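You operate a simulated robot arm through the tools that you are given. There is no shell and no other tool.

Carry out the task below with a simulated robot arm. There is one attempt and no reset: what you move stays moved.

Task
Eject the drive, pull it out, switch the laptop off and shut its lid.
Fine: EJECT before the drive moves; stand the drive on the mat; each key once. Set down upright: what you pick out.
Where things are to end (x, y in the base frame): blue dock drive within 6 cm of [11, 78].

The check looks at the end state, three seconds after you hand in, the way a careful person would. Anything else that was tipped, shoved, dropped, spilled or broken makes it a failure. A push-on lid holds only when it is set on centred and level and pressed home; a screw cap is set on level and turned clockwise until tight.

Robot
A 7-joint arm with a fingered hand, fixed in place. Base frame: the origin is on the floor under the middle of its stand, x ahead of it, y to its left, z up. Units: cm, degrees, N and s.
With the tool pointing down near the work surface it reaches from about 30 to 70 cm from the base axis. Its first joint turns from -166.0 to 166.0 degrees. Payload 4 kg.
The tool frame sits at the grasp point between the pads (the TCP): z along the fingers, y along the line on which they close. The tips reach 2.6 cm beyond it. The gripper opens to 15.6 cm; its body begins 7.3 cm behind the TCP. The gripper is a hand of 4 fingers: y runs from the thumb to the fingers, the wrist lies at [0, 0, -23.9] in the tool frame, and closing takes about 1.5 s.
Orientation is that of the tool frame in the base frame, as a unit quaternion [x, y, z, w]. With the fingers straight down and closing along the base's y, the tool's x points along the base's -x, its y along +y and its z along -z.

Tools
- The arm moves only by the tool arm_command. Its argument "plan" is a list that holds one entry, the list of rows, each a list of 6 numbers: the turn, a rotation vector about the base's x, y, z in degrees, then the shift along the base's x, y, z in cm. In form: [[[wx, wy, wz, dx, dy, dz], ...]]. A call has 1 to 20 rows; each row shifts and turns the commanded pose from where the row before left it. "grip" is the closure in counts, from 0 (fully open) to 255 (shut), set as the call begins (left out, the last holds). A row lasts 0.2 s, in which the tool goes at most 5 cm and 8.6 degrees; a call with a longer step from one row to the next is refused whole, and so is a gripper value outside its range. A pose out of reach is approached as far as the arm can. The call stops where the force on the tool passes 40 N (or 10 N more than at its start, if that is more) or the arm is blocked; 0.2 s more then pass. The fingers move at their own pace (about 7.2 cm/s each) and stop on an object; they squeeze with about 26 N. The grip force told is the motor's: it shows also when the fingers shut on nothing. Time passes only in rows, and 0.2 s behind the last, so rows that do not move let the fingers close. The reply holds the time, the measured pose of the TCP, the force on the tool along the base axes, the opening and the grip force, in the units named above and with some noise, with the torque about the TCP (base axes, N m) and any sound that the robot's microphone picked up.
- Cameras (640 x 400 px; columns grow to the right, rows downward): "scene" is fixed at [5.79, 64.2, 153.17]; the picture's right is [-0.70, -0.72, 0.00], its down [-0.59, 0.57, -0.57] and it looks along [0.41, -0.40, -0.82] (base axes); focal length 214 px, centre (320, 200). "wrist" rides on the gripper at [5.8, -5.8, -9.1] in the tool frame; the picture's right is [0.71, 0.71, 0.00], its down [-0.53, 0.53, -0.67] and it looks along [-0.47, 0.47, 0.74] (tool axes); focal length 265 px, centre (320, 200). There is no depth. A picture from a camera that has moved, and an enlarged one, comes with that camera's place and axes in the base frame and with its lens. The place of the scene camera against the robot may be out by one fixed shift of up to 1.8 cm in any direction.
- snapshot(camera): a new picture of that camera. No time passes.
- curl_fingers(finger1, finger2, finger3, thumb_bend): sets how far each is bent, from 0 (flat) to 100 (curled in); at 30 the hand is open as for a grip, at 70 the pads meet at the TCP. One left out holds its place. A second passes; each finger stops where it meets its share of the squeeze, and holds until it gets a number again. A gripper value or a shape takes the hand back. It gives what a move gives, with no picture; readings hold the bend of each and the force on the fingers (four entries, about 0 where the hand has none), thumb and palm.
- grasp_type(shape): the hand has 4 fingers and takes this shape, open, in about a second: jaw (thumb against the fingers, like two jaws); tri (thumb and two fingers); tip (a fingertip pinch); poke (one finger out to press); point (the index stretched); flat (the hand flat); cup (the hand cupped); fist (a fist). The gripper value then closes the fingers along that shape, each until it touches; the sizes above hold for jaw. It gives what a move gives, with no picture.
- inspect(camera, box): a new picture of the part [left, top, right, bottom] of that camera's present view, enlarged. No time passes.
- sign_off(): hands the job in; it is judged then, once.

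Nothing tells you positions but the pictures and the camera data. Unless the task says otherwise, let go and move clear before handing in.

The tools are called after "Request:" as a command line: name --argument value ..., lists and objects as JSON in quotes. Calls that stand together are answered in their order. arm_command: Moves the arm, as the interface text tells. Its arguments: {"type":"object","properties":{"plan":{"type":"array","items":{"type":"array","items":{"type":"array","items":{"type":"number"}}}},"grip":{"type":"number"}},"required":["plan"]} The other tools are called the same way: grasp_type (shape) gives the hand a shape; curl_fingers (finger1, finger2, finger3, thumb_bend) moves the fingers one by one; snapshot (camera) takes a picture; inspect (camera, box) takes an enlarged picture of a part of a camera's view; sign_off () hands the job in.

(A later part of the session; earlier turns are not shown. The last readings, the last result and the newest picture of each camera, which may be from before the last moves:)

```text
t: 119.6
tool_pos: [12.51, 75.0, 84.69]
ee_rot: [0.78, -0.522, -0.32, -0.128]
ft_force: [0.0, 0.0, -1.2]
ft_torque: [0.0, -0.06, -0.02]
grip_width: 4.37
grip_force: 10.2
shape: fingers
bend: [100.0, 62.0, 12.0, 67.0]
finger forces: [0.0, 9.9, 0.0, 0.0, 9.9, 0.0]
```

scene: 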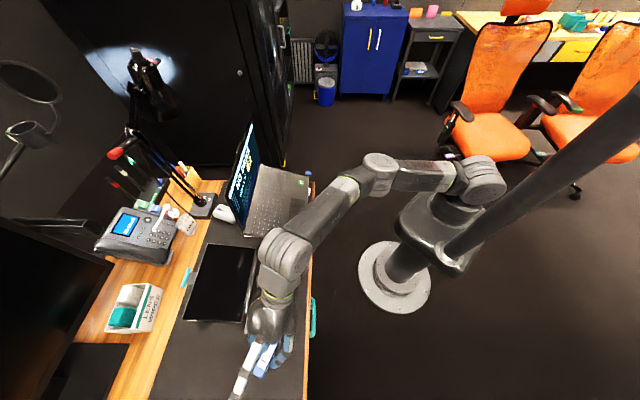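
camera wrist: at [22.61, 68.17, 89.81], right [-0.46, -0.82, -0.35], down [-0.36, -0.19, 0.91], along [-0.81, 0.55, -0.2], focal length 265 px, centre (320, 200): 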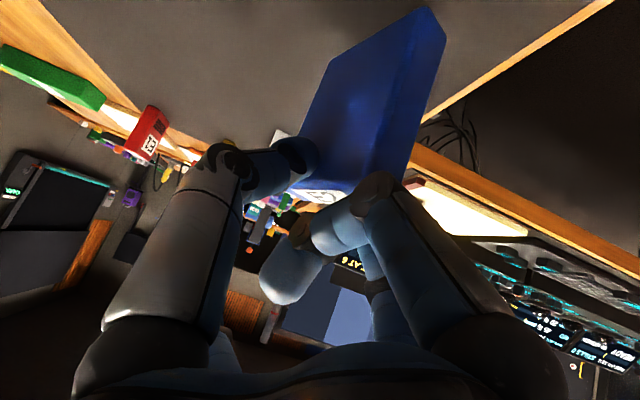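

No contact yet. I'll continue in small steps.

Request:
arm_command --plan '[[[0, 0, 0, 0, 0, -0.12], [0, 0, 0, 0, 0, -0.12], [0, 0, 0, 0, 0, 0]]]'

Request:
arm_command --plan '[[[0, 0, 0, 0, 0, -0.12], [0, 0, 0, 0, 0, -0.12], [0, 0, 0, 0, 0, 0]]]'

Request:
inspect --camera "scene" --box '[230, 330, 320, 400]'

Request:
snapshot --camera "wrist"

```text
t: 120.4
tool_pos: [12.45, 75.0, 84.42]
ee_rot: [0.78, -0.522, -0.321, -0.129]
ft_force: [-0.9, 0.2, -0.7]
ft_torque: [0.02, -0.06, 0.0]
grip_width: 4.37
grip_force: 9.9
shape: fingers
bend: [100.0, 62.0, 12.0, 67.0]
finger forces: [0.1, 9.9, 0.0, 0.1, 9.9, 0.1]
```

```text
t: 121.2
tool_pos: [12.5, 75.0, 84.38]
ee_rot: [0.78, -0.522, -0.321, -0.129]
ft_force: [0.0, 0.7, 5.8]
ft_torque: [0.03, 0.01, 0.01]
grip_width: 4.33
grip_force: 10.7
shape: fingers
bend: [100.0, 62.0, 12.0, 67.0]
finger forces: [0.0, 10.6, 0.0, 0.0, 10.6, 0.0]
```

```text
5.71 times, centred on (275, 365) of scene
camera zoom: at [5.79, 64.2, 153.17], right [-0.7, -0.72, 0.0], down [-0.59, 0.57, -0.57], along [0.41, -0.4, -0.82], focal length 1226 px, centre (577, -743)
```

zoom: 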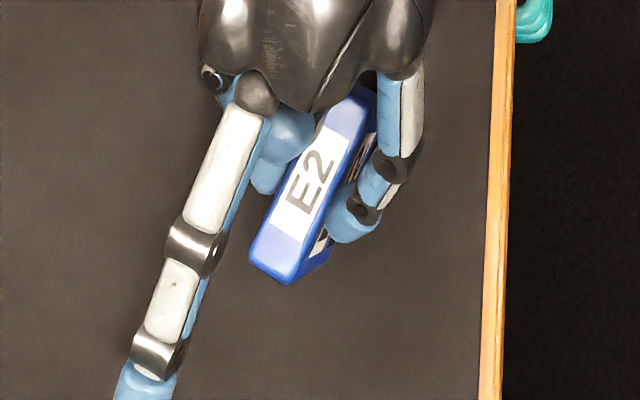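

```text
taken
camera wrist: at [22.56, 68.23, 86.86], right [-0.46, -0.81, -0.35], down [-0.36, -0.2, 0.91], along [-0.81, 0.55, -0.2], focal length 265 px, centre (320, 200)
```

wrist: 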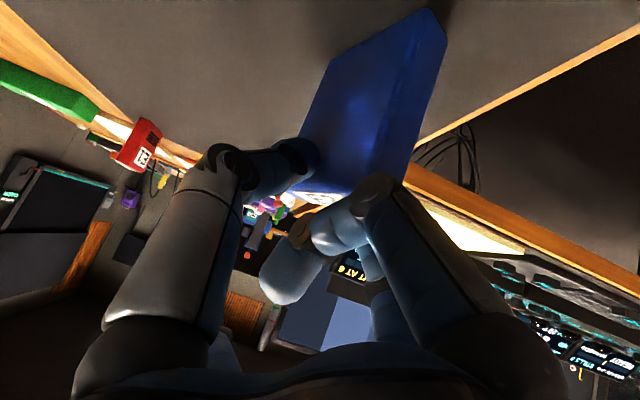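

The drive has touched the mat (about 6 N). I'll ease the pressure slightly, then open the two digits a little to release it.

Request:
arm_command --plan '[[[0, 0, 0, 0, 0, 0.06], [0, 0, 0, 0, 0, 0]]]'

Request:
curl_fingers --finger2 56 --thumb_bend 61

Request:
inspect --camera "scene" --box '[230, 330, 320, 400]'

Request:
snapshot --camera "wrist"

```text
t: 121.8
tool_pos: [12.6, 74.88, 84.32]
ee_rot: [0.78, -0.522, -0.321, -0.129]
ft_force: [0.6, 2.4, 4.2]
ft_torque: [0.09, 0.01, -0.02]
grip_width: 4.32
grip_force: 10.2
shape: fingers
bend: [100.0, 62.0, 12.0, 67.0]
finger forces: [0.1, 10.2, 0.0, 0.1, 10.9, 0.0]
```

```text
t: 122.8
tool_pos: [12.54, 74.94, 84.3]
ee_rot: [0.779, -0.523, -0.321, -0.129]
ft_force: [0.0, -0.3, 0.6]
ft_torque: [-0.01, -0.01, 0.0]
grip_width: 5.12
grip_force: 0.2
shape: fingers
bend: [100.0, 56.0, 12.0, 61.0]
finger forces: [0.1, 0.0, 0.1, 0.0, 0.0, 0.0]
```

```text
5.71 times, centred on (275, 365) of scene
camera zoom: at [5.79, 64.2, 153.17], right [-0.7, -0.72, 0.0], down [-0.59, 0.57, -0.57], along [0.41, -0.4, -0.82], focal length 1226 px, centre (577, -743)
```

zoom: 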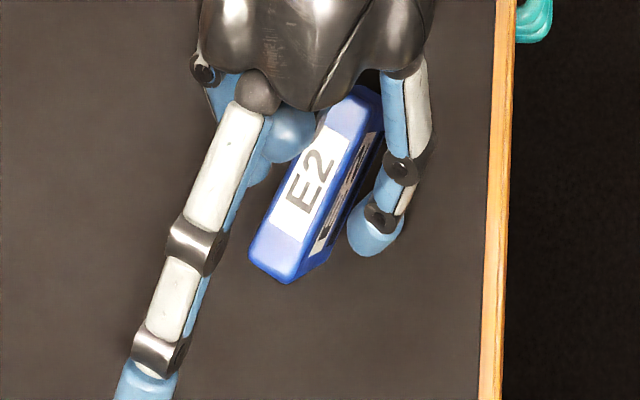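

```text
taken
camera wrist: at [22.57, 68.18, 86.86], right [-0.46, -0.82, -0.35], down [-0.36, -0.19, 0.91], along [-0.81, 0.55, -0.2], focal length 265 px, centre (320, 200)
```

wrist: 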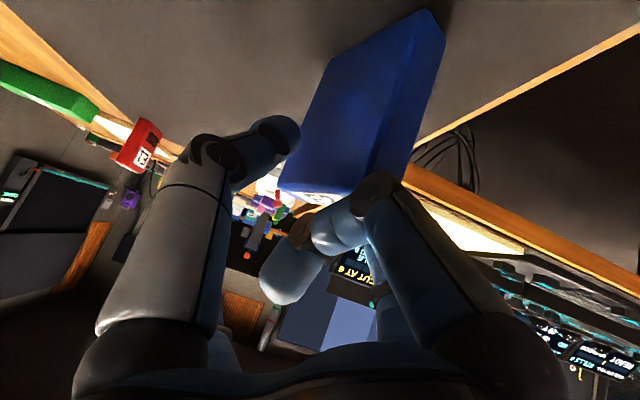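

The drive stands by itself on the mat. I'll open the two digits wide and then lift straight up.

Request:
curl_fingers --finger2 35 --thumb_bend 35

Request:
arm_command --plan '[[[0, 0, 0, 0, 0, 0.4], [0, 0, 0, 0, 0, 0.8], [0, 0, 0, 0, 0, 1.2], [0, 0, 0, 0, 0, 1.5], [0, 0, 0, 0, 0, 1.5], [0, 0, 0, 0, 0, 1.5], [0, 0, 0, 0, 0, 1.5], [0, 0, 0, 0, 0, 1.5], [0, 0, 0, 0, 0, 1.0], [0, 0, 0, 0, 0, 0]]]'

Request:
inspect --camera "scene" --box '[220, 300, 320, 400]'

Request:
snapshot --camera "wrist"

```text
t: 123.8
tool_pos: [12.45, 74.86, 84.43]
ee_rot: [0.78, -0.522, -0.321, -0.129]
ft_force: [0.0, -0.1, -0.7]
ft_torque: [0.02, -0.04, -0.03]
grip_width: 8.17
grip_force: 0.1
shape: fingers
bend: [100.0, 35.0, 12.0, 35.0]
finger forces: [0.0, 0.0, 0.0, 0.1, 0.0, 0.0]
```

```text
t: 126.0
tool_pos: [12.47, 74.87, 95.18]
ee_rot: [0.78, -0.522, -0.321, -0.129]
ft_force: [-0.6, -0.1, 0.2]
ft_torque: [-0.02, 0.0, 0.03]
grip_width: 8.2
grip_force: 0.0
shape: fingers
bend: [100.0, 35.0, 12.0, 35.0]
finger forces: [0.0, 0.0, 0.0, 0.0, 0.0, 0.1]
```

```text
4.00 times, centred on (270, 350) of scene
camera zoom: at [5.79, 64.2, 153.17], right [-0.7, -0.72, 0.0], down [-0.59, 0.57, -0.57], along [0.41, -0.4, -0.82], focal length 858 px, centre (520, -400)
```

zoom: 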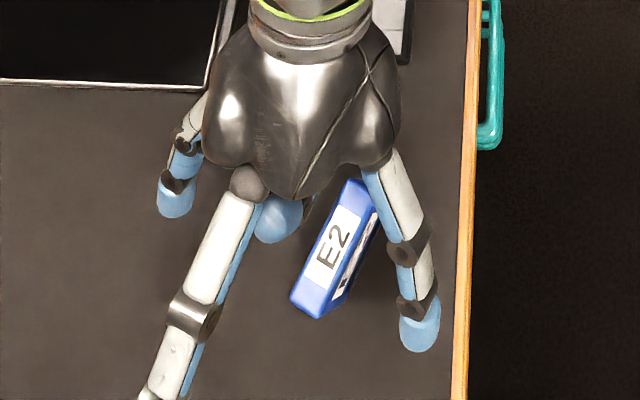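

```text
taken
camera wrist: at [22.45, 68.11, 97.74], right [-0.46, -0.82, -0.35], down [-0.36, -0.19, 0.91], along [-0.81, 0.55, -0.2], focal length 265 px, centre (320, 200)
```

wrist: 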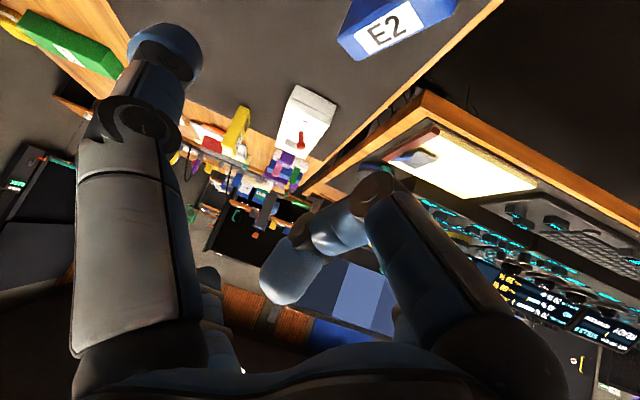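

The drive stands upright on the mat close to the target. Next I'll move the hand back toward the laptop, levelling it on the way, to look at the power key.

Request:
arm_command --plan '[[[0, 0, 0, 0, 0, 2.0], [0, 0, 0, 0.5, -1.0, 2.0], [-2.04, -2.08, 1.55, 1.8, -3.0, 1.0], [-2.04, -2.08, 1.55, 1.8, -3.0, 1.0], [-2.04, -2.08, 1.55, 1.8, -3.0, 1.0], [-2.04, -2.08, 1.55, 1.8, -3.0, 1.0], [-2.04, -2.08, 1.55, 1.8, -3.0, 1.0], [-2.04, -2.08, 1.55, 1.8, -3.0, 1.0], [-2.04, -2.08, 1.55, 1.8, -3.0, 1.0], [-2.04, -2.08, 1.55, 1.8, -3.0, 1.0], [-2.04, -2.08, 1.55, 1.8, -3.0, 1.0], [-2.04, -2.08, 1.55, 1.8, -3.0, 1.0], [-2.04, -2.08, 1.55, 1.8, -3.0, 1.0], [-2.04, -2.08, 1.55, 1.8, -3.0, 1.0], [-2.04, -2.08, 1.55, 1.8, -3.0, 1.0], [-2.04, -2.08, 1.55, 1.0, -2.0, 0.5], [0, 0, 0, 0, 0, 0]]]'

Request:
snapshot --camera "scene"

Request:
snapshot --camera "wrist"

```text
t: 129.6
tool_pos: [23.89, 43.22, 112.06]
ee_rot: [0.924, -0.383, 0.002, 0.001]
ft_force: [-0.7, 0.1, -1.1]
ft_torque: [0.01, -0.02, -0.02]
grip_width: 8.18
grip_force: 0.0
shape: fingers
bend: [100.0, 35.0, 12.0, 35.0]
finger forces: [0.0, 0.1, 0.0, 0.1, 0.0, 0.1]
out of reach, approached as far as the arm can: row 12, 13, 14, 15, 16
```

```text
taken
```

scene: 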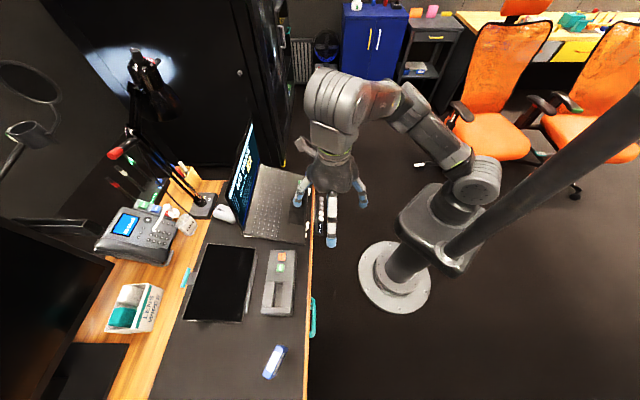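

```text
taken
camera wrist: at [32.14, 43.23, 121.11], right [0.0, -1.0, 0.0], down [-0.74, 0.0, 0.67], along [-0.67, 0.0, -0.74], focal length 265 px, centre (320, 200)
```

wrist: 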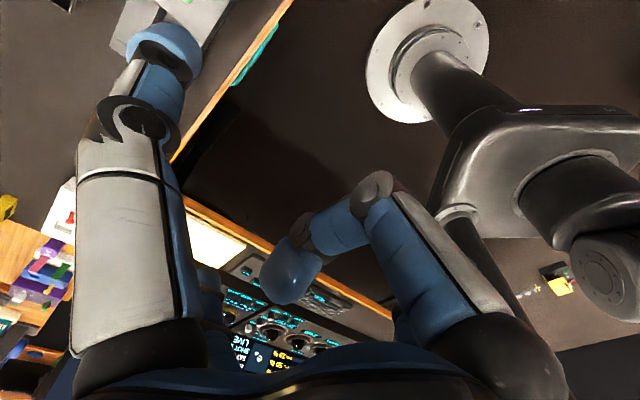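

The drive can be seen standing on the mat, and the dock bay is empty. The wrist is again near a joint limit, so I'll turn the hand back by 90° before going to the laptop.

Request:
arm_command --plan '[[[0, 0, -8, 0, 0, 0], [0, 0, -8, 0, 0, 0], [0, 0, -8, 0, 0, 0], [0, 0, -8, 0, 0, 0], [0, 0, -8, 0, 0, 0], [0, 0, -8, 0, 0, 0], [0, 0, -8, 0, 0, 0], [0, 0, -8, 0, 0, 0], [0, 0, -8, 0, 0, 0], [0, 0, -8, 0, 0, 0], [0, 0, -8, 0, 0, 0], [0, 0, -2, 0, 0, 0], [0, 0, 0, 1.0, -1.0, 0], [0, 0, 0, 1.8, -1.5, 0], [0, 0, 0, 1.8, -1.5, 0], [0, 0, 0, 1.8, -1.5, 0], [0, 0, 0, 1.8, -1.5, 0], [0, 0, 0, 1.8, -1.5, 0], [0, 0, 0, 1.0, -1.0, 0], [0, 0, 0, 0, 0, 0]]]'

Request:
snapshot --camera "scene"

Request:
snapshot --camera "wrist"

```text
t: 133.8
tool_pos: [23.75, 43.21, 111.94]
ee_rot: [-0.382, 0.924, 0.0, -0.002]
ft_force: [-0.2, -0.9, -0.1]
ft_torque: [0.0, 0.02, 0.02]
grip_width: 8.2
grip_force: 0.0
shape: fingers
bend: [100.0, 35.0, 12.0, 35.0]
finger forces: [0.0, 0.0, 0.0, 0.0, 0.1, 0.0]
out of reach, approached as far as the arm can: row 13, 14, 15, 16, 17, 18, 19
```

```text
taken
```

scene: 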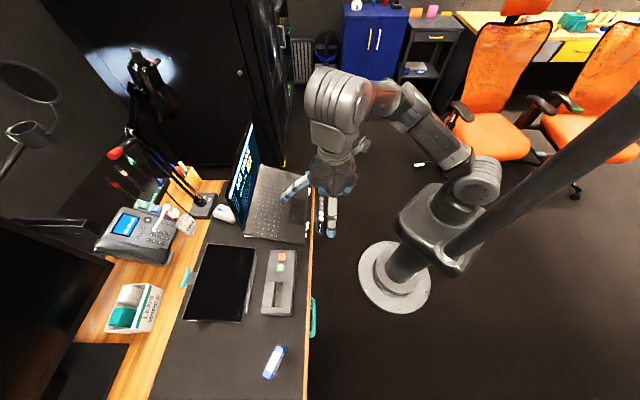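

```text
taken
camera wrist: at [23.89, 34.97, 121.2], right [-1.0, 0.0, 0.0], down [0.0, 0.74, 0.67], along [0.0, 0.67, -0.74], focal length 265 px, centre (320, 200)
```

wrist: 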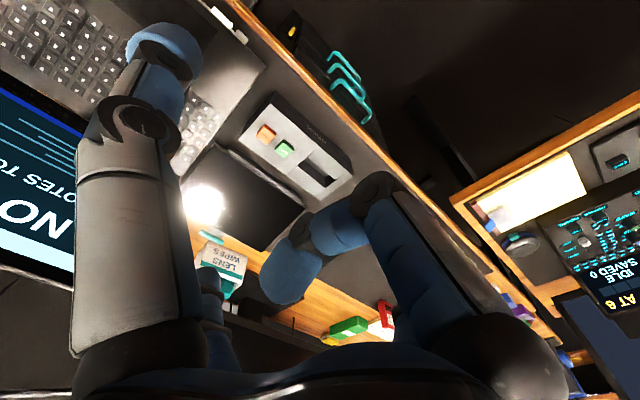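

Moving right is still refused, so another joint is limiting. I'll probe a few small directions to find a way out.

Request:
arm_command --plan '[[[0, 0, 0, 0.8, 0.8, 0], [0, 0, 0, 0.8, 0.8, 0], [0, 0, 0, 0, 0, 0]]]'

Request:
arm_command --plan '[[[0, 0, 0, 0, 0, -1.0], [0, 0, 0, 0, 0, -1.0], [0, 0, 0, 0, 0, 0]]]'

Request:
arm_command --plan '[[[0, 0, 0, 0.8, -0.8, 0], [0, 0, 0, 0.8, -0.8, 0], [0, 0, 0, 0, 0, 0]]]'

```text
t: 134.6
tool_pos: [25.36, 44.75, 112.02]
ee_rot: [-0.383, 0.924, 0.0, -0.001]
ft_force: [0.2, 0.2, -0.4]
ft_torque: [0.02, -0.03, 0.03]
grip_width: 8.16
grip_force: 0.1
shape: fingers
bend: [100.0, 35.0, 12.0, 35.0]
finger forces: [0.0, 0.1, 0.0, 0.1, 0.0, 0.0]
```

```text
t: 135.4
tool_pos: [25.42, 44.79, 110.03]
ee_rot: [-0.383, 0.924, 0.0, -0.001]
ft_force: [-0.4, 0.1, 0.5]
ft_torque: [0.03, 0.0, 0.01]
grip_width: 8.23
grip_force: 0.0
shape: fingers
bend: [100.0, 35.0, 12.0, 35.0]
finger forces: [0.0, 0.1, 0.0, 0.1, 0.1, 0.0]
```

```text
t: 136.2
tool_pos: [26.9, 44.28, 110.16]
ee_rot: [-0.382, 0.924, 0.0, -0.001]
ft_force: [0.3, 0.4, 0.1]
ft_torque: [0.0, 0.02, 0.0]
grip_width: 8.22
grip_force: 0.1
shape: fingers
bend: [100.0, 35.0, 12.0, 35.0]
finger forces: [0.0, 0.1, 0.0, 0.0, 0.0, 0.1]
out of reach, approached as far as the arm can: row 2
```

Request:
inspect --camera "scene" --box '[290, 40, 530, 230]'

```text
2.11 times, centred on (410, 135) of scene
camera zoom: at [5.79, 64.2, 153.17], right [-0.7, -0.72, 0.0], down [-0.59, 0.57, -0.57], along [0.41, -0.4, -0.82], focal length 452 px, centre (130, 337)
```

zoom: 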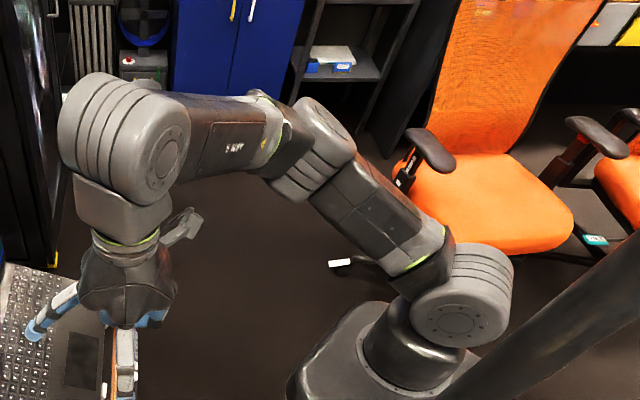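

The elbow is on the right and the hand is too close in for this posture. I'll go a bit further out first and then swing right at a larger radius, staying in front of the lid.

Request:
arm_command --plan '[[[0, 0, 0, 0.6, 0.9, 0], [0, 0, 0, 0.8, 1.3, 0], [0, 0, 0, 0.8, 1.3, 0], [0, 0, 0, 0.6, 1.0, 0], [0, 0, 0, 1.2, -0.6, 0], [0, 0, 0, 1.6, -1.1, 0], [0, 0, 0, 1.6, -1.2, 0], [0, 0, 0, 1.6, -1.3, 0], [0, 0, 0, 1.6, -1.4, 0], [0, 0, 0, 1.6, -1.5, 0], [0, 0, 0, 1.5, -1.6, 0], [0, 0, 0, 1.4, -1.7, 0], [0, 0, 0, 1.3, -1.8, 0], [0, 0, 0, 1.2, -1.8, 0], [0, 0, 0, 1.1, -1.9, 0], [0, 0, 0, 1.0, -1.9, 0], [0, 0, 0, 0, 0, 0]]]'

Request:
snapshot --camera "scene"

Request:
snapshot --camera "wrist"

```text
t: 139.8
tool_pos: [46.32, 31.72, 110.37]
ee_rot: [-0.383, 0.924, 0.0, -0.002]
ft_force: [-0.5, 0.0, -0.1]
ft_torque: [0.02, -0.02, 0.02]
grip_width: 8.2
grip_force: 0.1
shape: fingers
bend: [100.0, 35.0, 12.0, 35.0]
finger forces: [0.1, 0.1, 0.0, 0.0, 0.1, 0.0]
out of reach, approached as far as the arm can: row 10, 16
```

```text
taken
```

scene: 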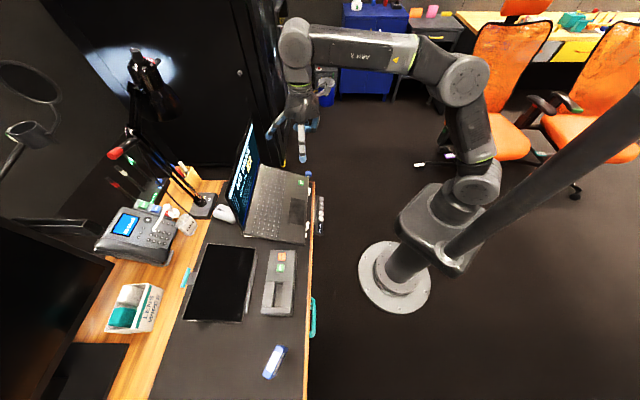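

```text
taken
camera wrist: at [46.41, 23.44, 119.66], right [-1.0, 0.0, 0.0], down [0.0, 0.74, 0.67], along [0.0, 0.67, -0.74], focal length 265 px, centre (320, 200)
```

wrist: 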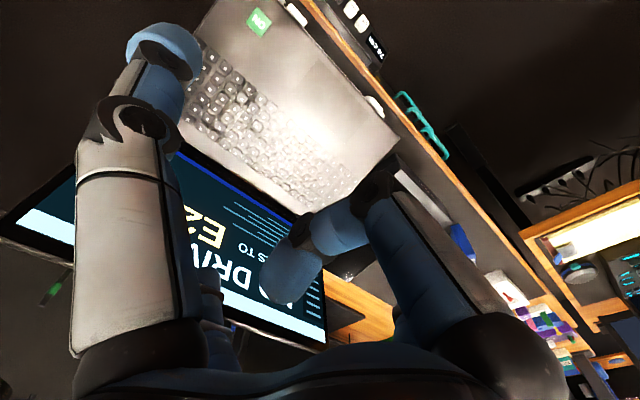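

I'm in front of the laptop now and can see the green key. I'll zoom in on the key and the front edge.

Request:
inspect --camera "wrist" --box '[200, 0, 420, 140]'

Request:
inspect --camera "scene" --box '[210, 110, 340, 250]'

```text
2.86 times, centred on (310, 70) of wrist
camera zoom: at [46.41, 23.44, 119.66], right [-1.0, 0.0, 0.0], down [0.0, 0.74, 0.67], along [0.0, 0.67, -0.74], focal length 758 px, centre (349, 571)
```

zoom: 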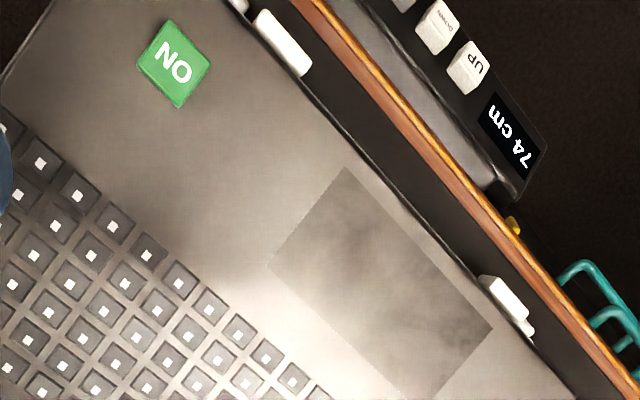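

```text
2.86 times, centred on (275, 180) of scene
camera zoom: at [5.79, 64.2, 153.17], right [-0.7, -0.72, 0.0], down [-0.59, 0.57, -0.57], along [0.41, -0.4, -0.82], focal length 613 px, centre (449, 257)
```

zoom: 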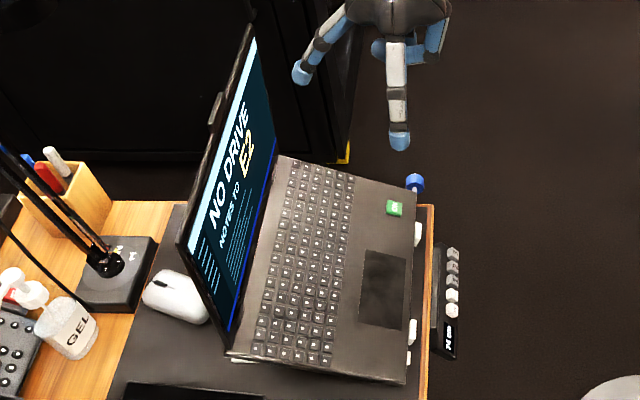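

The screen now says "NO DRIVE", as it should. I'll set finger 3 as the pressing finger again, with the others tucked, and tilt the hand 20° so this finger is clearly the lowest.

Request:
grasp_type --shape "jaw"

Request:
curl_fingers --finger1 100 --finger2 100 --finger3 45 --thumb_bend 100

Request:
arm_command --plan '[[[-2.83, 2.83, 0, 0, 0, 0], [-2.83, 2.83, 0, 0, 0, 0], [-2.83, 2.83, 0, 0, 0, 0], [-2.83, 2.83, 0, 0, 0, 0], [-2.83, 2.83, 0, 0, 0, 0], [0, 0, 0, 0.5, -0.9, -0.5], [0, 0, 0, 0.8, -0.9, -1.5], [0, 0, 0, 0.8, -0.9, -1.5], [0, 0, 0, 0.8, -0.9, -1.5], [0, 0, 0, 0.8, -0.9, -1.5], [0, 0, 0, 0.5, -0.9, -1.5], [0, 0, 0, 0, 0, 0]]]'

Request:
snapshot --camera "wrist"

Request:
snapshot --camera "scene"

```text
t: 140.7
tool_pos: [46.29, 31.68, 110.52]
ee_rot: [-0.382, 0.924, 0.0, -0.001]
ft_force: [-0.7, -0.2, -0.5]
ft_torque: [0.0, 0.05, 0.01]
grip_width: 15.62
grip_force: 0.0
shape: jaw
bend: [30.0, 30.0, 30.0, 30.0]
finger forces: [0.0, 0.0, 0.0, 0.0, 0.1, 0.1]
```

```text
t: 141.7
tool_pos: [46.24, 31.67, 110.46]
ee_rot: [-0.383, 0.924, 0.001, -0.002]
ft_force: [0.3, -0.5, 0.1]
ft_torque: [-0.01, 0.0, 0.0]
grip_width: 0.0
grip_force: 0.0
shape: fingers
bend: [91.0, 95.0, 45.0, 91.0]
finger forces: [0.1, 0.0, 0.0, 0.1, 0.1, 0.0]
```

```text
t: 144.3
tool_pos: [47.05, 26.6, 103.01]
ee_rot: [-0.376, 0.91, -0.067, -0.162]
ft_force: [-0.6, 0.0, 0.8]
ft_torque: [0.03, 0.0, 0.03]
grip_width: 0.01
grip_force: 0.1
shape: fingers
bend: [93.0, 98.0, 45.0, 91.0]
finger forces: [0.1, 0.1, 0.0, 0.1, 0.1, 0.0]
out of reach, approached as far as the arm can: row 4, 5, 10, 11
```

```text
taken
camera wrist: at [49.55, 20.82, 113.62], right [-0.97, 0.03, 0.24], down [0.14, 0.88, 0.45], along [-0.2, 0.47, -0.86], focal length 265 px, centre (320, 200)
```

wrist: 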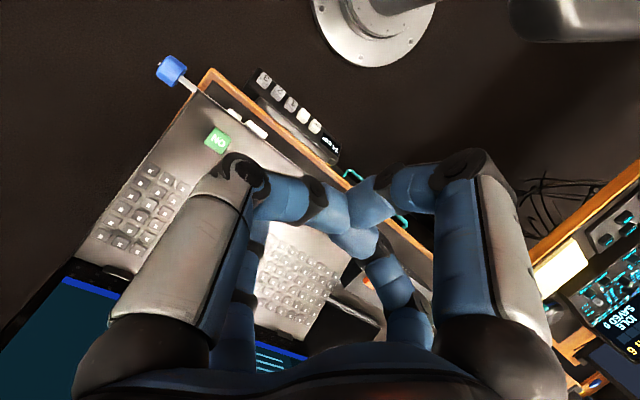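

```text
taken
```

scene: 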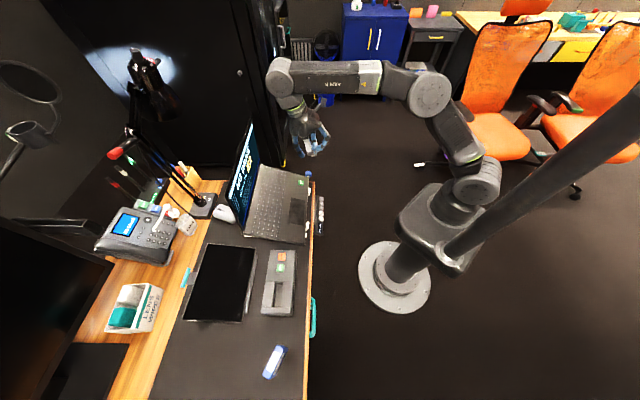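

The tilt is set. I'll now lower the fingertip toward the green key, stopping several centimetres above it.

Request:
arm_command --plan '[[[0, 0, 0, 0.4, -0.08, -0.8], [0, 0, 0, 0.45, -0.09, -1.5], [0, 0, 0, 0.45, -0.09, -1.5], [0, 0, 0, 0.45, -0.09, -1.5], [0, 0, 0, 0.45, -0.09, -1.5], [0, 0, 0, 0.45, -0.09, -1.5], [0, 0, 0, 0.45, -0.09, -1.5], [0, 0, 0, 0.3, -0.09, -1.2], [0, 0, 0, 0.2, -0.04, -1.0], [0, 0, 0, 0, 0, 0]]]'

Request:
snapshot --camera "wrist"

Request:
inspect --camera "scene" --box '[240, 110, 340, 210]'

```text
t: 146.5
tool_pos: [49.48, 27.94, 91.44]
ee_rot: [-0.377, 0.91, -0.067, -0.161]
ft_force: [-0.3, -0.1, 0.3]
ft_torque: [-0.02, 0.01, -0.02]
grip_width: 0.0
grip_force: 0.0
shape: fingers
bend: [93.0, 98.0, 45.0, 91.0]
finger forces: [0.1, 0.0, 0.1, 0.0, 0.0, 0.0]
out of reach, approached as far as the arm can: row 2, 4, 6
```

```text
taken
camera wrist: at [52.05, 22.15, 102.08], right [-0.97, 0.03, 0.24], down [0.14, 0.88, 0.45], along [-0.2, 0.47, -0.86], focal length 265 px, centre (320, 200)
```

wrist: 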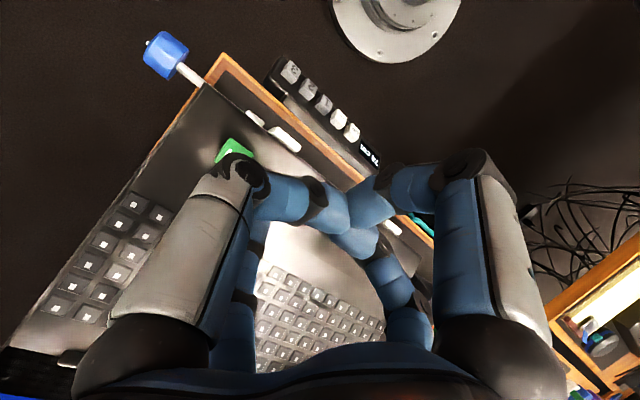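

```text
4.00 times, centred on (290, 160) of scene
camera zoom: at [5.79, 64.2, 153.17], right [-0.7, -0.72, 0.0], down [-0.59, 0.57, -0.57], along [0.41, -0.4, -0.82], focal length 858 px, centre (440, 360)
```

zoom: 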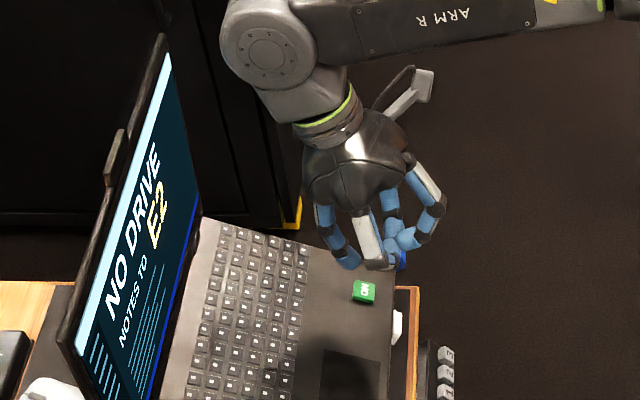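

I ended slightly left of the key. I'll shift by the small remaining offset.

Request:
arm_command --plan '[[[0, 0, 0, 0.4, -0.6, 0], [0, 0, 0, 0.45, -0.75, 0], [0, 0, 0, 0.45, -0.75, 0], [0, 0, 0, 0, 0, 0]]]'

Request:
snapshot --camera "wrist"

```text
t: 147.5
tool_pos: [49.42, 28.06, 91.46]
ee_rot: [-0.377, 0.91, -0.067, -0.162]
ft_force: [0.1, 0.4, -0.5]
ft_torque: [0.02, 0.02, 0.04]
grip_width: 0.0
grip_force: 0.0
shape: fingers
bend: [93.0, 98.0, 45.0, 91.0]
finger forces: [0.0, 0.0, 0.1, 0.0, 0.1, 0.0]
out of reach, approached as far as the arm can: row 1, 2, 3
```

```text
taken
camera wrist: at [52.05, 22.16, 102.1], right [-0.97, 0.03, 0.24], down [0.14, 0.88, 0.45], along [-0.2, 0.47, -0.86], focal length 265 px, centre (320, 200)
```

wrist: 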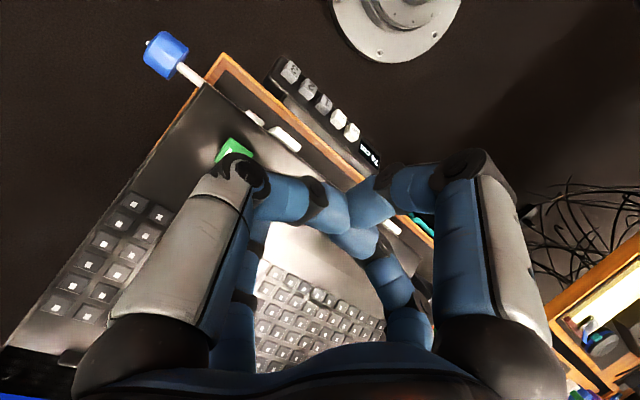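

Request:
arm_command --plan '[[[-1.95, -1.95, -7.5, 0, 0, 0], [0, 0, 0, 0.3, -0.4, 0], [0, 0, 0, 0.3, -0.4, 0], [0, 0, 0, 0, 0, 0]]]'

```text
t: 148.5
tool_pos: [49.57, 28.09, 91.39]
ee_rot: [-0.312, 0.934, -0.077, -0.156]
ft_force: [0.2, -0.6, 0.4]
ft_torque: [0.05, 0.03, 0.02]
grip_width: 0.0
grip_force: 0.1
shape: fingers
bend: [93.0, 98.0, 45.0, 91.0]
finger forces: [0.1, 0.0, 0.1, 0.0, 0.0, 0.1]
out of reach, approached as far as the arm can: row 2, 3
```

Something stops the arm going further right, probably the first joint at its end stop. A small sideways roll of the hand about the wrist brings the fingertip over the key without moving the arm, so I'll do that.

Request:
arm_command --plan '[[[-1.57, -0.98, 0, 0.25, -0.7, 0.06], [-1.57, -0.98, 0, 0.25, -0.7, 0.06], [0, 0, 0, 0, 0, 0]]]'

Request:
snapshot --camera "wrist"

Request:
inspect --camera "scene" --box '[270, 140, 340, 200]'

```text
t: 149.3
tool_pos: [49.83, 27.17, 91.63]
ee_rot: [-0.307, 0.934, -0.109, -0.149]
ft_force: [0.1, 0.1, 0.3]
ft_torque: [-0.02, 0.02, -0.03]
grip_width: 0.0
grip_force: 0.1
shape: fingers
bend: [93.0, 98.0, 45.0, 91.0]
finger forces: [0.0, 0.0, 0.0, 0.1, 0.0, 0.0]
out of reach, approached as far as the arm can: row 2
```

```text
taken
camera wrist: at [50.78, 22.09, 102.9], right [-0.97, 0.17, 0.16], down [0.23, 0.9, 0.38], along [-0.08, 0.41, -0.91], focal length 265 px, centre (320, 200)
```

wrist: 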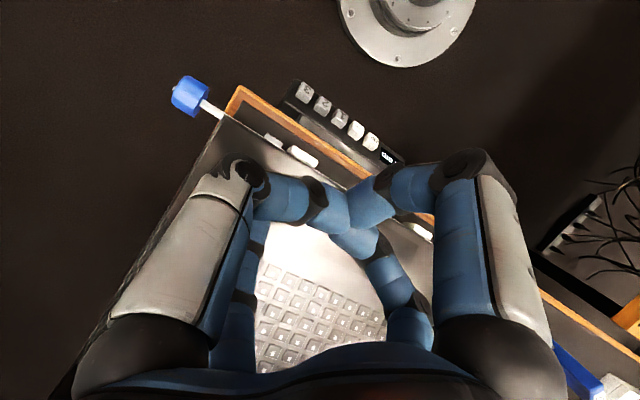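

```text
6.67 times, centred on (305, 170) of scene
camera zoom: at [5.79, 64.2, 153.17], right [-0.7, -0.72, 0.0], down [-0.59, 0.57, -0.57], along [0.41, -0.4, -0.82], focal length 1430 px, centre (420, 400)
```

zoom: 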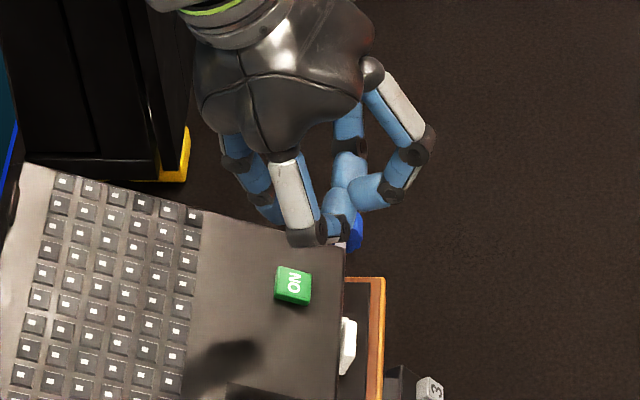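

The fingertip is now within about half a centimetre of the key's centre line. I'll add a small correction and start descending slowly, monitoring any sideways drift.

Request:
arm_command --plan '[[[-1.27, -0.8, 0, 0.05, -0.55, 0.05], [0, 0, 0, 0, 0, -0.6], [0, 0, 0, 0, 0, -0.8], [0, 0, 0, 0, 0, -0.8], [0, 0, 0, 0, 0, -0.6], [0, 0, 0, 0, 0, 0]]]'

Request:
inspect --camera "scene" --box '[270, 140, 340, 200]'

```text
t: 150.7
tool_pos: [49.66, 27.05, 89.06]
ee_rot: [-0.305, 0.934, -0.121, -0.146]
ft_force: [-0.3, 0.5, 0.2]
ft_torque: [0.03, 0.0, 0.0]
grip_width: 0.0
grip_force: 0.1
shape: fingers
bend: [93.0, 98.0, 45.0, 91.0]
finger forces: [0.0, 0.0, 0.1, 0.0, 0.0, 0.0]
out of reach, approached as far as the arm can: row 5
```

```text
6.67 times, centred on (305, 170) of scene
camera zoom: at [5.79, 64.2, 153.17], right [-0.7, -0.72, 0.0], down [-0.59, 0.57, -0.57], along [0.41, -0.4, -0.82], focal length 1430 px, centre (420, 400)
```

zoom: 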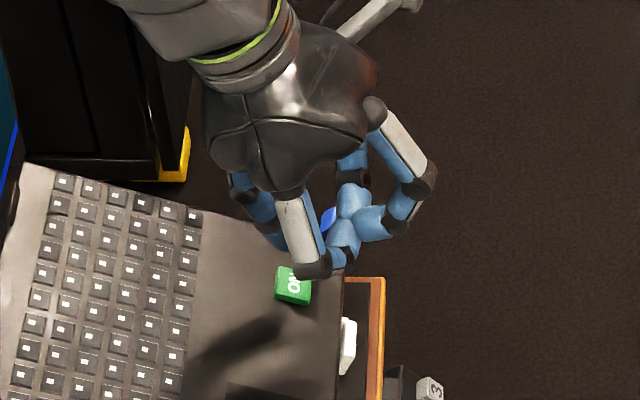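

The tip is about 4 cm above the key and within a few millimetres of its centre. I'll continue down with a tiny compensating roll.

Request:
arm_command --plan '[[[-0.4, -0.25, 0, 0.1, -0.17, -0.6], [-0.4, -0.25, 0, 0.1, -0.17, -0.6], [-0.3, -0.2, 0, 0.1, -0.12, -0.6], [0, 0, 0, 0, 0, -0.5], [0, 0, 0, 0, 0, -0.4], [0, 0, 0, 0, 0, 0]]]'

Request:
inspect --camera "scene" --box '[270, 140, 340, 200]'

```text
t: 152.1
tool_pos: [49.82, 26.57, 86.4]
ee_rot: [-0.302, 0.933, -0.133, -0.144]
ft_force: [-0.2, 0.2, -0.3]
ft_torque: [-0.01, -0.02, -0.01]
grip_width: 0.01
grip_force: 0.0
shape: fingers
bend: [93.0, 98.0, 45.0, 91.0]
finger forces: [0.0, 0.0, 0.0, 0.0, 0.0, 0.0]
```

```text
6.67 times, centred on (305, 170) of scene
camera zoom: at [5.79, 64.2, 153.17], right [-0.7, -0.72, 0.0], down [-0.59, 0.57, -0.57], along [0.41, -0.4, -0.82], focal length 1430 px, centre (420, 400)
```

zoom: 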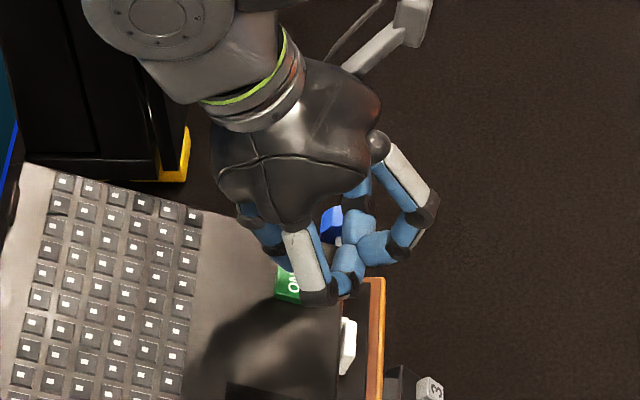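

The tip is about 1.5 cm above the key and centred within 3–4 mm. I'll go down in small steps until I feel it.

Request:
arm_command --plan '[[[0, 0, 0, 0, 0, -0.3], [0, 0, 0, 0, 0, -0.3], [0, 0, 0, 0, 0, -0.2], [0, 0, 0, 0, 0, 0]]]'

Request:
arm_command --plan '[[[0, 0, 0, 0, 0, -0.15], [0, 0, 0, 0, 0, -0.15], [0, 0, 0, 0, 0, 0]]]'

```text
t: 153.1
tool_pos: [49.85, 26.68, 85.62]
ee_rot: [-0.302, 0.933, -0.133, -0.144]
ft_force: [-0.3, 0.0, -0.1]
ft_torque: [-0.02, -0.01, 0.0]
grip_width: 0.0
grip_force: 0.1
shape: fingers
bend: [93.0, 98.0, 45.0, 91.0]
finger forces: [0.0, 0.1, 0.0, 0.1, 0.0, 0.1]
```

```text
t: 153.9
tool_pos: [49.75, 26.6, 85.4]
ee_rot: [-0.302, 0.933, -0.133, -0.144]
ft_force: [0.7, -0.3, -0.1]
ft_torque: [-0.03, -0.02, 0.02]
grip_width: 0.0
grip_force: 0.1
shape: fingers
bend: [93.0, 98.0, 45.0, 91.0]
finger forces: [0.1, 0.0, 0.0, 0.0, 0.0, 0.1]
```

Request:
arm_command --plan '[[[0, 0, 0, 0, 0, -0.15], [0, 0, 0, 0, 0, -0.15], [0, 0, 0, 0, 0, 0]]]'

Request:
inspect --camera "scene" --box '[280, 150, 330, 195]'

```text
t: 154.7
tool_pos: [49.72, 26.68, 84.96]
ee_rot: [-0.302, 0.933, -0.133, -0.143]
ft_force: [0.2, 0.6, 0.4]
ft_torque: [-0.02, 0.02, 0.0]
grip_width: 0.0
grip_force: 0.1
shape: fingers
bend: [93.0, 98.0, 45.0, 91.0]
finger forces: [0.0, 0.0, 0.0, 0.0, 0.1, 0.0]
```

```text
8.89 times, centred on (305, 172) of scene
camera zoom: at [5.79, 64.2, 153.17], right [-0.7, -0.72, 0.0], down [-0.59, 0.57, -0.57], along [0.41, -0.4, -0.82], focal length 1906 px, centre (453, 444)
```

zoom: 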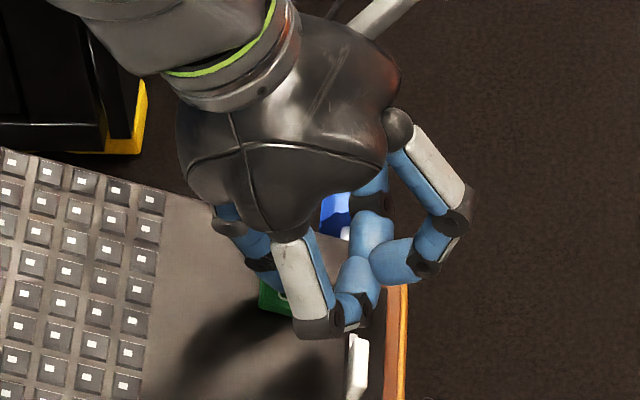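

Request:
arm_command --plan '[[[0, 0, 0, 0, 0, -0.15], [0, 0, 0, 0, 0, -0.15], [0, 0, 0, 0, 0, 0]]]'

Request:
arm_command --plan '[[[0, 0, 0, 0, 0, -0.15], [0, 0, 0, 0, 0, -0.15], [0, 0, 0, 0, 0, 0]]]'

```text
t: 155.5
tool_pos: [49.72, 26.76, 84.8]
ee_rot: [-0.302, 0.933, -0.133, -0.144]
ft_force: [-1.0, 0.1, -0.3]
ft_torque: [-0.04, -0.07, -0.03]
grip_width: 0.0
grip_force: 0.3
shape: fingers
bend: [93.0, 98.0, 45.0, 91.0]
finger forces: [0.0, 0.1, 0.5, 0.0, 0.0, 0.1]
```

```text
t: 156.3
tool_pos: [49.77, 26.64, 84.36]
ee_rot: [-0.302, 0.933, -0.133, -0.144]
ft_force: [0.2, -0.1, 1.9]
ft_torque: [0.04, -0.07, 0.02]
grip_width: 0.0
grip_force: 0.7
shape: fingers
bend: [93.0, 98.0, 46.0, 91.0]
finger forces: [0.0, 0.0, 1.6, 0.1, 0.0, 0.0]
heard: click
```

A click was heard with light force. I'll lift off the key and check the screen.

Request:
arm_command --plan '[[[0, 0, 0, 0, 0, 0.4], [0, 0, 0, 0, 0, 0.8], [0, 0, 0, 0, 0, 1.2], [0, 0, 0, 0, 0, 1.5], [0, 0, 0, 0, 0, 1.5], [0, 0, 0, 0, 0, 1.5], [0, 0, 0, 0, 0, 1.5], [0, 0, 0, 0, 0, 1.5], [0, 0, 0, 0, 0, 1.5], [0, 0, 0, 0, 0, 0]]]'

Request:
snapshot --camera "scene"

Request:
inspect --camera "scene" --box '[210, 110, 340, 250]'

Request:
snapshot --camera "wrist"

```text
t: 158.5
tool_pos: [49.8, 26.65, 95.96]
ee_rot: [-0.302, 0.933, -0.132, -0.142]
ft_force: [0.2, -0.5, 0.1]
ft_torque: [0.01, -0.02, -0.01]
grip_width: 0.0
grip_force: 0.1
shape: fingers
bend: [93.0, 98.0, 45.0, 91.0]
finger forces: [0.1, 0.0, 0.0, 0.0, 0.0, 0.0]
```

```text
taken
```

scene: 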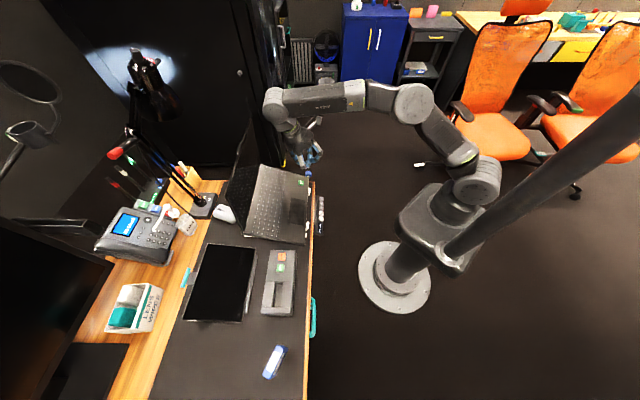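

```text
2.86 times, centred on (275, 180) of scene
camera zoom: at [5.79, 64.2, 153.17], right [-0.7, -0.72, 0.0], down [-0.59, 0.57, -0.57], along [0.41, -0.4, -0.82], focal length 613 px, centre (449, 257)
```

zoom: 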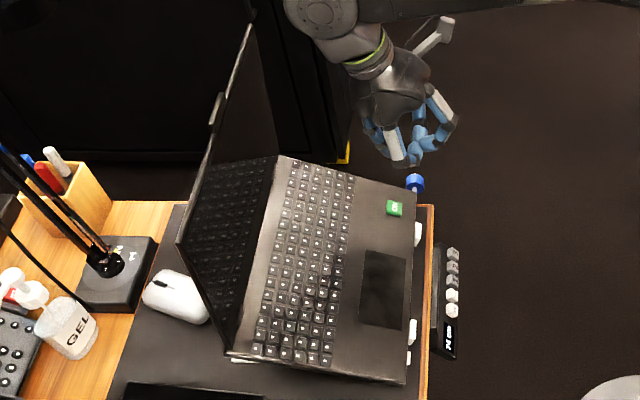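

```text
taken
camera wrist: at [50.51, 22.02, 107.38], right [-0.97, 0.18, 0.13], down [0.22, 0.91, 0.35], along [-0.06, 0.37, -0.93], focal length 265 px, centre (320, 200)
```

wrist: 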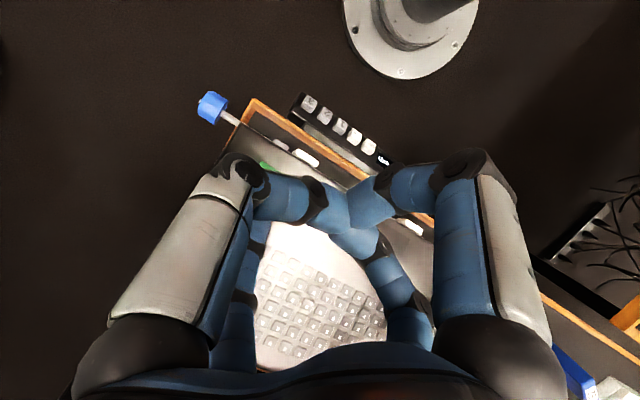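

The screen is dark, so the laptop is off. The lid stands nearly upright, with its top edge at about z = 108 and 75 cm from the robot along the desk normal. I'll raise the hand, pitch it outward 30°, and move in front of the lid to look over its top edge.

Request:
arm_command --plan '[[[0, 0, 0, -0.3, 1.0, 1.5], [0, 0, 0, -0.6, 1.8, 2.5], [0, 0, 0, -0.6, 1.8, 2.5], [0, 0, 0, -0.6, 1.8, 2.5], [0, 0, 0, -0.6, 1.8, 2.5], [5.68, -4.6, 1.58, -0.5, 1.3, 1.5], [5.68, -4.6, 1.58, -0.5, 1.3, 1.5], [5.68, -4.6, 1.58, -0.5, 1.3, 1.5], [5.68, -4.6, 1.58, -0.5, 1.3, 1.5], [5.68, -4.6, 1.58, -0.5, 1.3, 1.0], [5.68, -4.6, 1.58, -0.5, 1.3, 1.0], [5.68, -4.6, 1.58, -0.3, 0.6, 0.5], [0, 0, 0, 0, 0, 0]]]'

Request:
snapshot --camera "scene"

Request:
snapshot --camera "wrist"

```text
t: 161.3
tool_pos: [41.8, 43.53, 113.47]
ee_rot: [-0.37, 0.893, 0.097, 0.239]
ft_force: [0.2, 0.0, 1.0]
ft_torque: [0.0, -0.02, -0.01]
grip_width: 0.02
grip_force: 0.0
shape: fingers
bend: [93.0, 98.0, 45.0, 91.0]
finger forces: [0.1, 0.1, 0.1, 0.1, 0.1, 0.0]
out of reach, approached as far as the arm can: row 3, 4, 5, 11, 12
```

```text
taken
```

scene: 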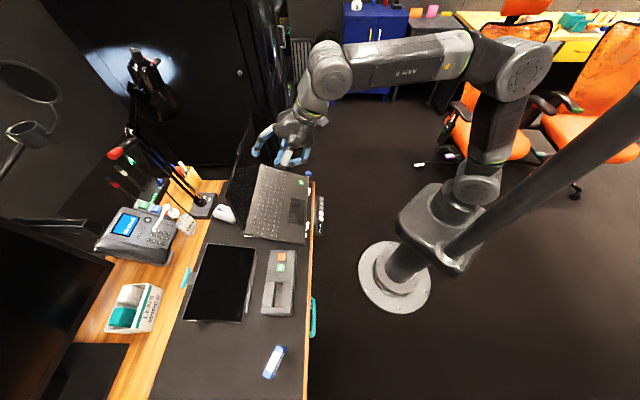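

```text
taken
camera wrist: at [39.18, 32.63, 118.51], right [-0.93, 0.07, -0.36], down [-0.29, 0.46, 0.84], along [0.22, 0.88, -0.41], focal length 265 px, centre (320, 200)
```

wrist: 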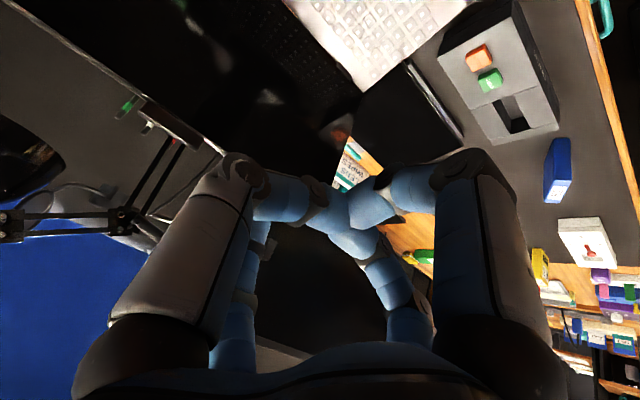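

Request:
inspect --camera "wrist" --box '[0, 0, 400, 250]'

Request:
inspect --camera "scene" --box '[200, 90, 340, 200]'

```text
1.60 times, centred on (200, 125) of wrist
camera zoom: at [39.18, 32.63, 118.51], right [-0.93, 0.07, -0.36], down [-0.29, 0.46, 0.84], along [0.22, 0.88, -0.41], focal length 425 px, centre (512, 320)
```

zoom: 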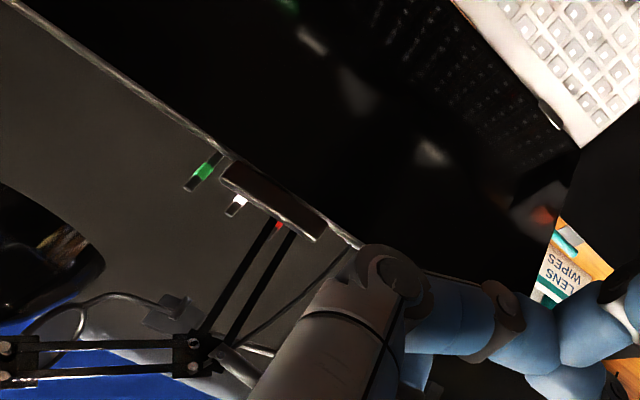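

```text
3.64 times, centred on (270, 145) of scene
camera zoom: at [5.79, 64.2, 153.17], right [-0.7, -0.72, 0.0], down [-0.59, 0.57, -0.57], along [0.41, -0.4, -0.82], focal length 780 px, centre (502, 400)
```

zoom: 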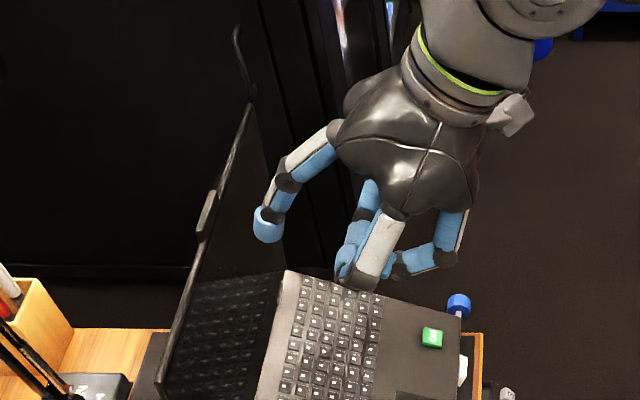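

The lid's top edge is where I estimated, and there is a small camera bar on it near its middle, which I'll avoid. I'll move outward above the lid, left of that bar, so that finger 3 ends up just behind the top edge.

Request:
arm_command --plan '[[[0, 0, 0, 0.6, 0.7, 0.3], [0, 0, 0, 1.2, 1.4, 0], [0, 0, 0, 1.3, 1.5, 0], [0, 0, 0, 1.3, 1.5, 0], [0, 0, 0, 1.3, 1.5, 0], [0, 0, 0, 1.2, 1.3, 0], [0, 0, 0, 0.6, 0.65, 0], [0, 0, 0, 0, 0, 0]]]'

Request:
snapshot --camera "wrist"

Request:
inspect --camera "scene" --box '[200, 90, 340, 200]'

```text
t: 163.1
tool_pos: [49.42, 52.44, 113.56]
ee_rot: [-0.369, 0.893, 0.099, 0.238]
ft_force: [-0.6, 0.2, -1.2]
ft_torque: [0.0, 0.0, 0.0]
grip_width: 0.0
grip_force: 0.0
shape: fingers
bend: [93.0, 98.0, 45.0, 91.0]
finger forces: [0.0, 0.0, 0.0, 0.1, 0.0, 0.1]
```

```text
taken
camera wrist: at [46.79, 41.39, 118.77], right [-0.93, 0.07, -0.35], down [-0.29, 0.46, 0.84], along [0.22, 0.89, -0.41], focal length 265 px, centre (320, 200)
```

wrist: 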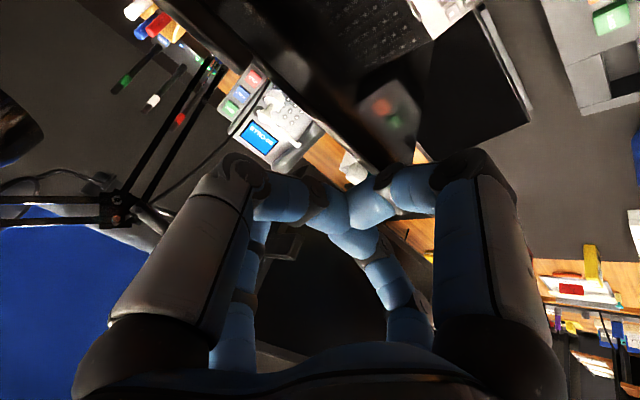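

```text
3.64 times, centred on (270, 145) of scene
camera zoom: at [5.79, 64.2, 153.17], right [-0.7, -0.72, 0.0], down [-0.59, 0.57, -0.57], along [0.41, -0.4, -0.82], focal length 780 px, centre (502, 400)
```

zoom: 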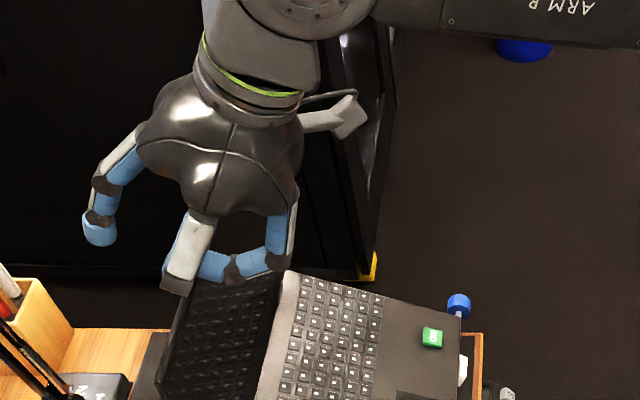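

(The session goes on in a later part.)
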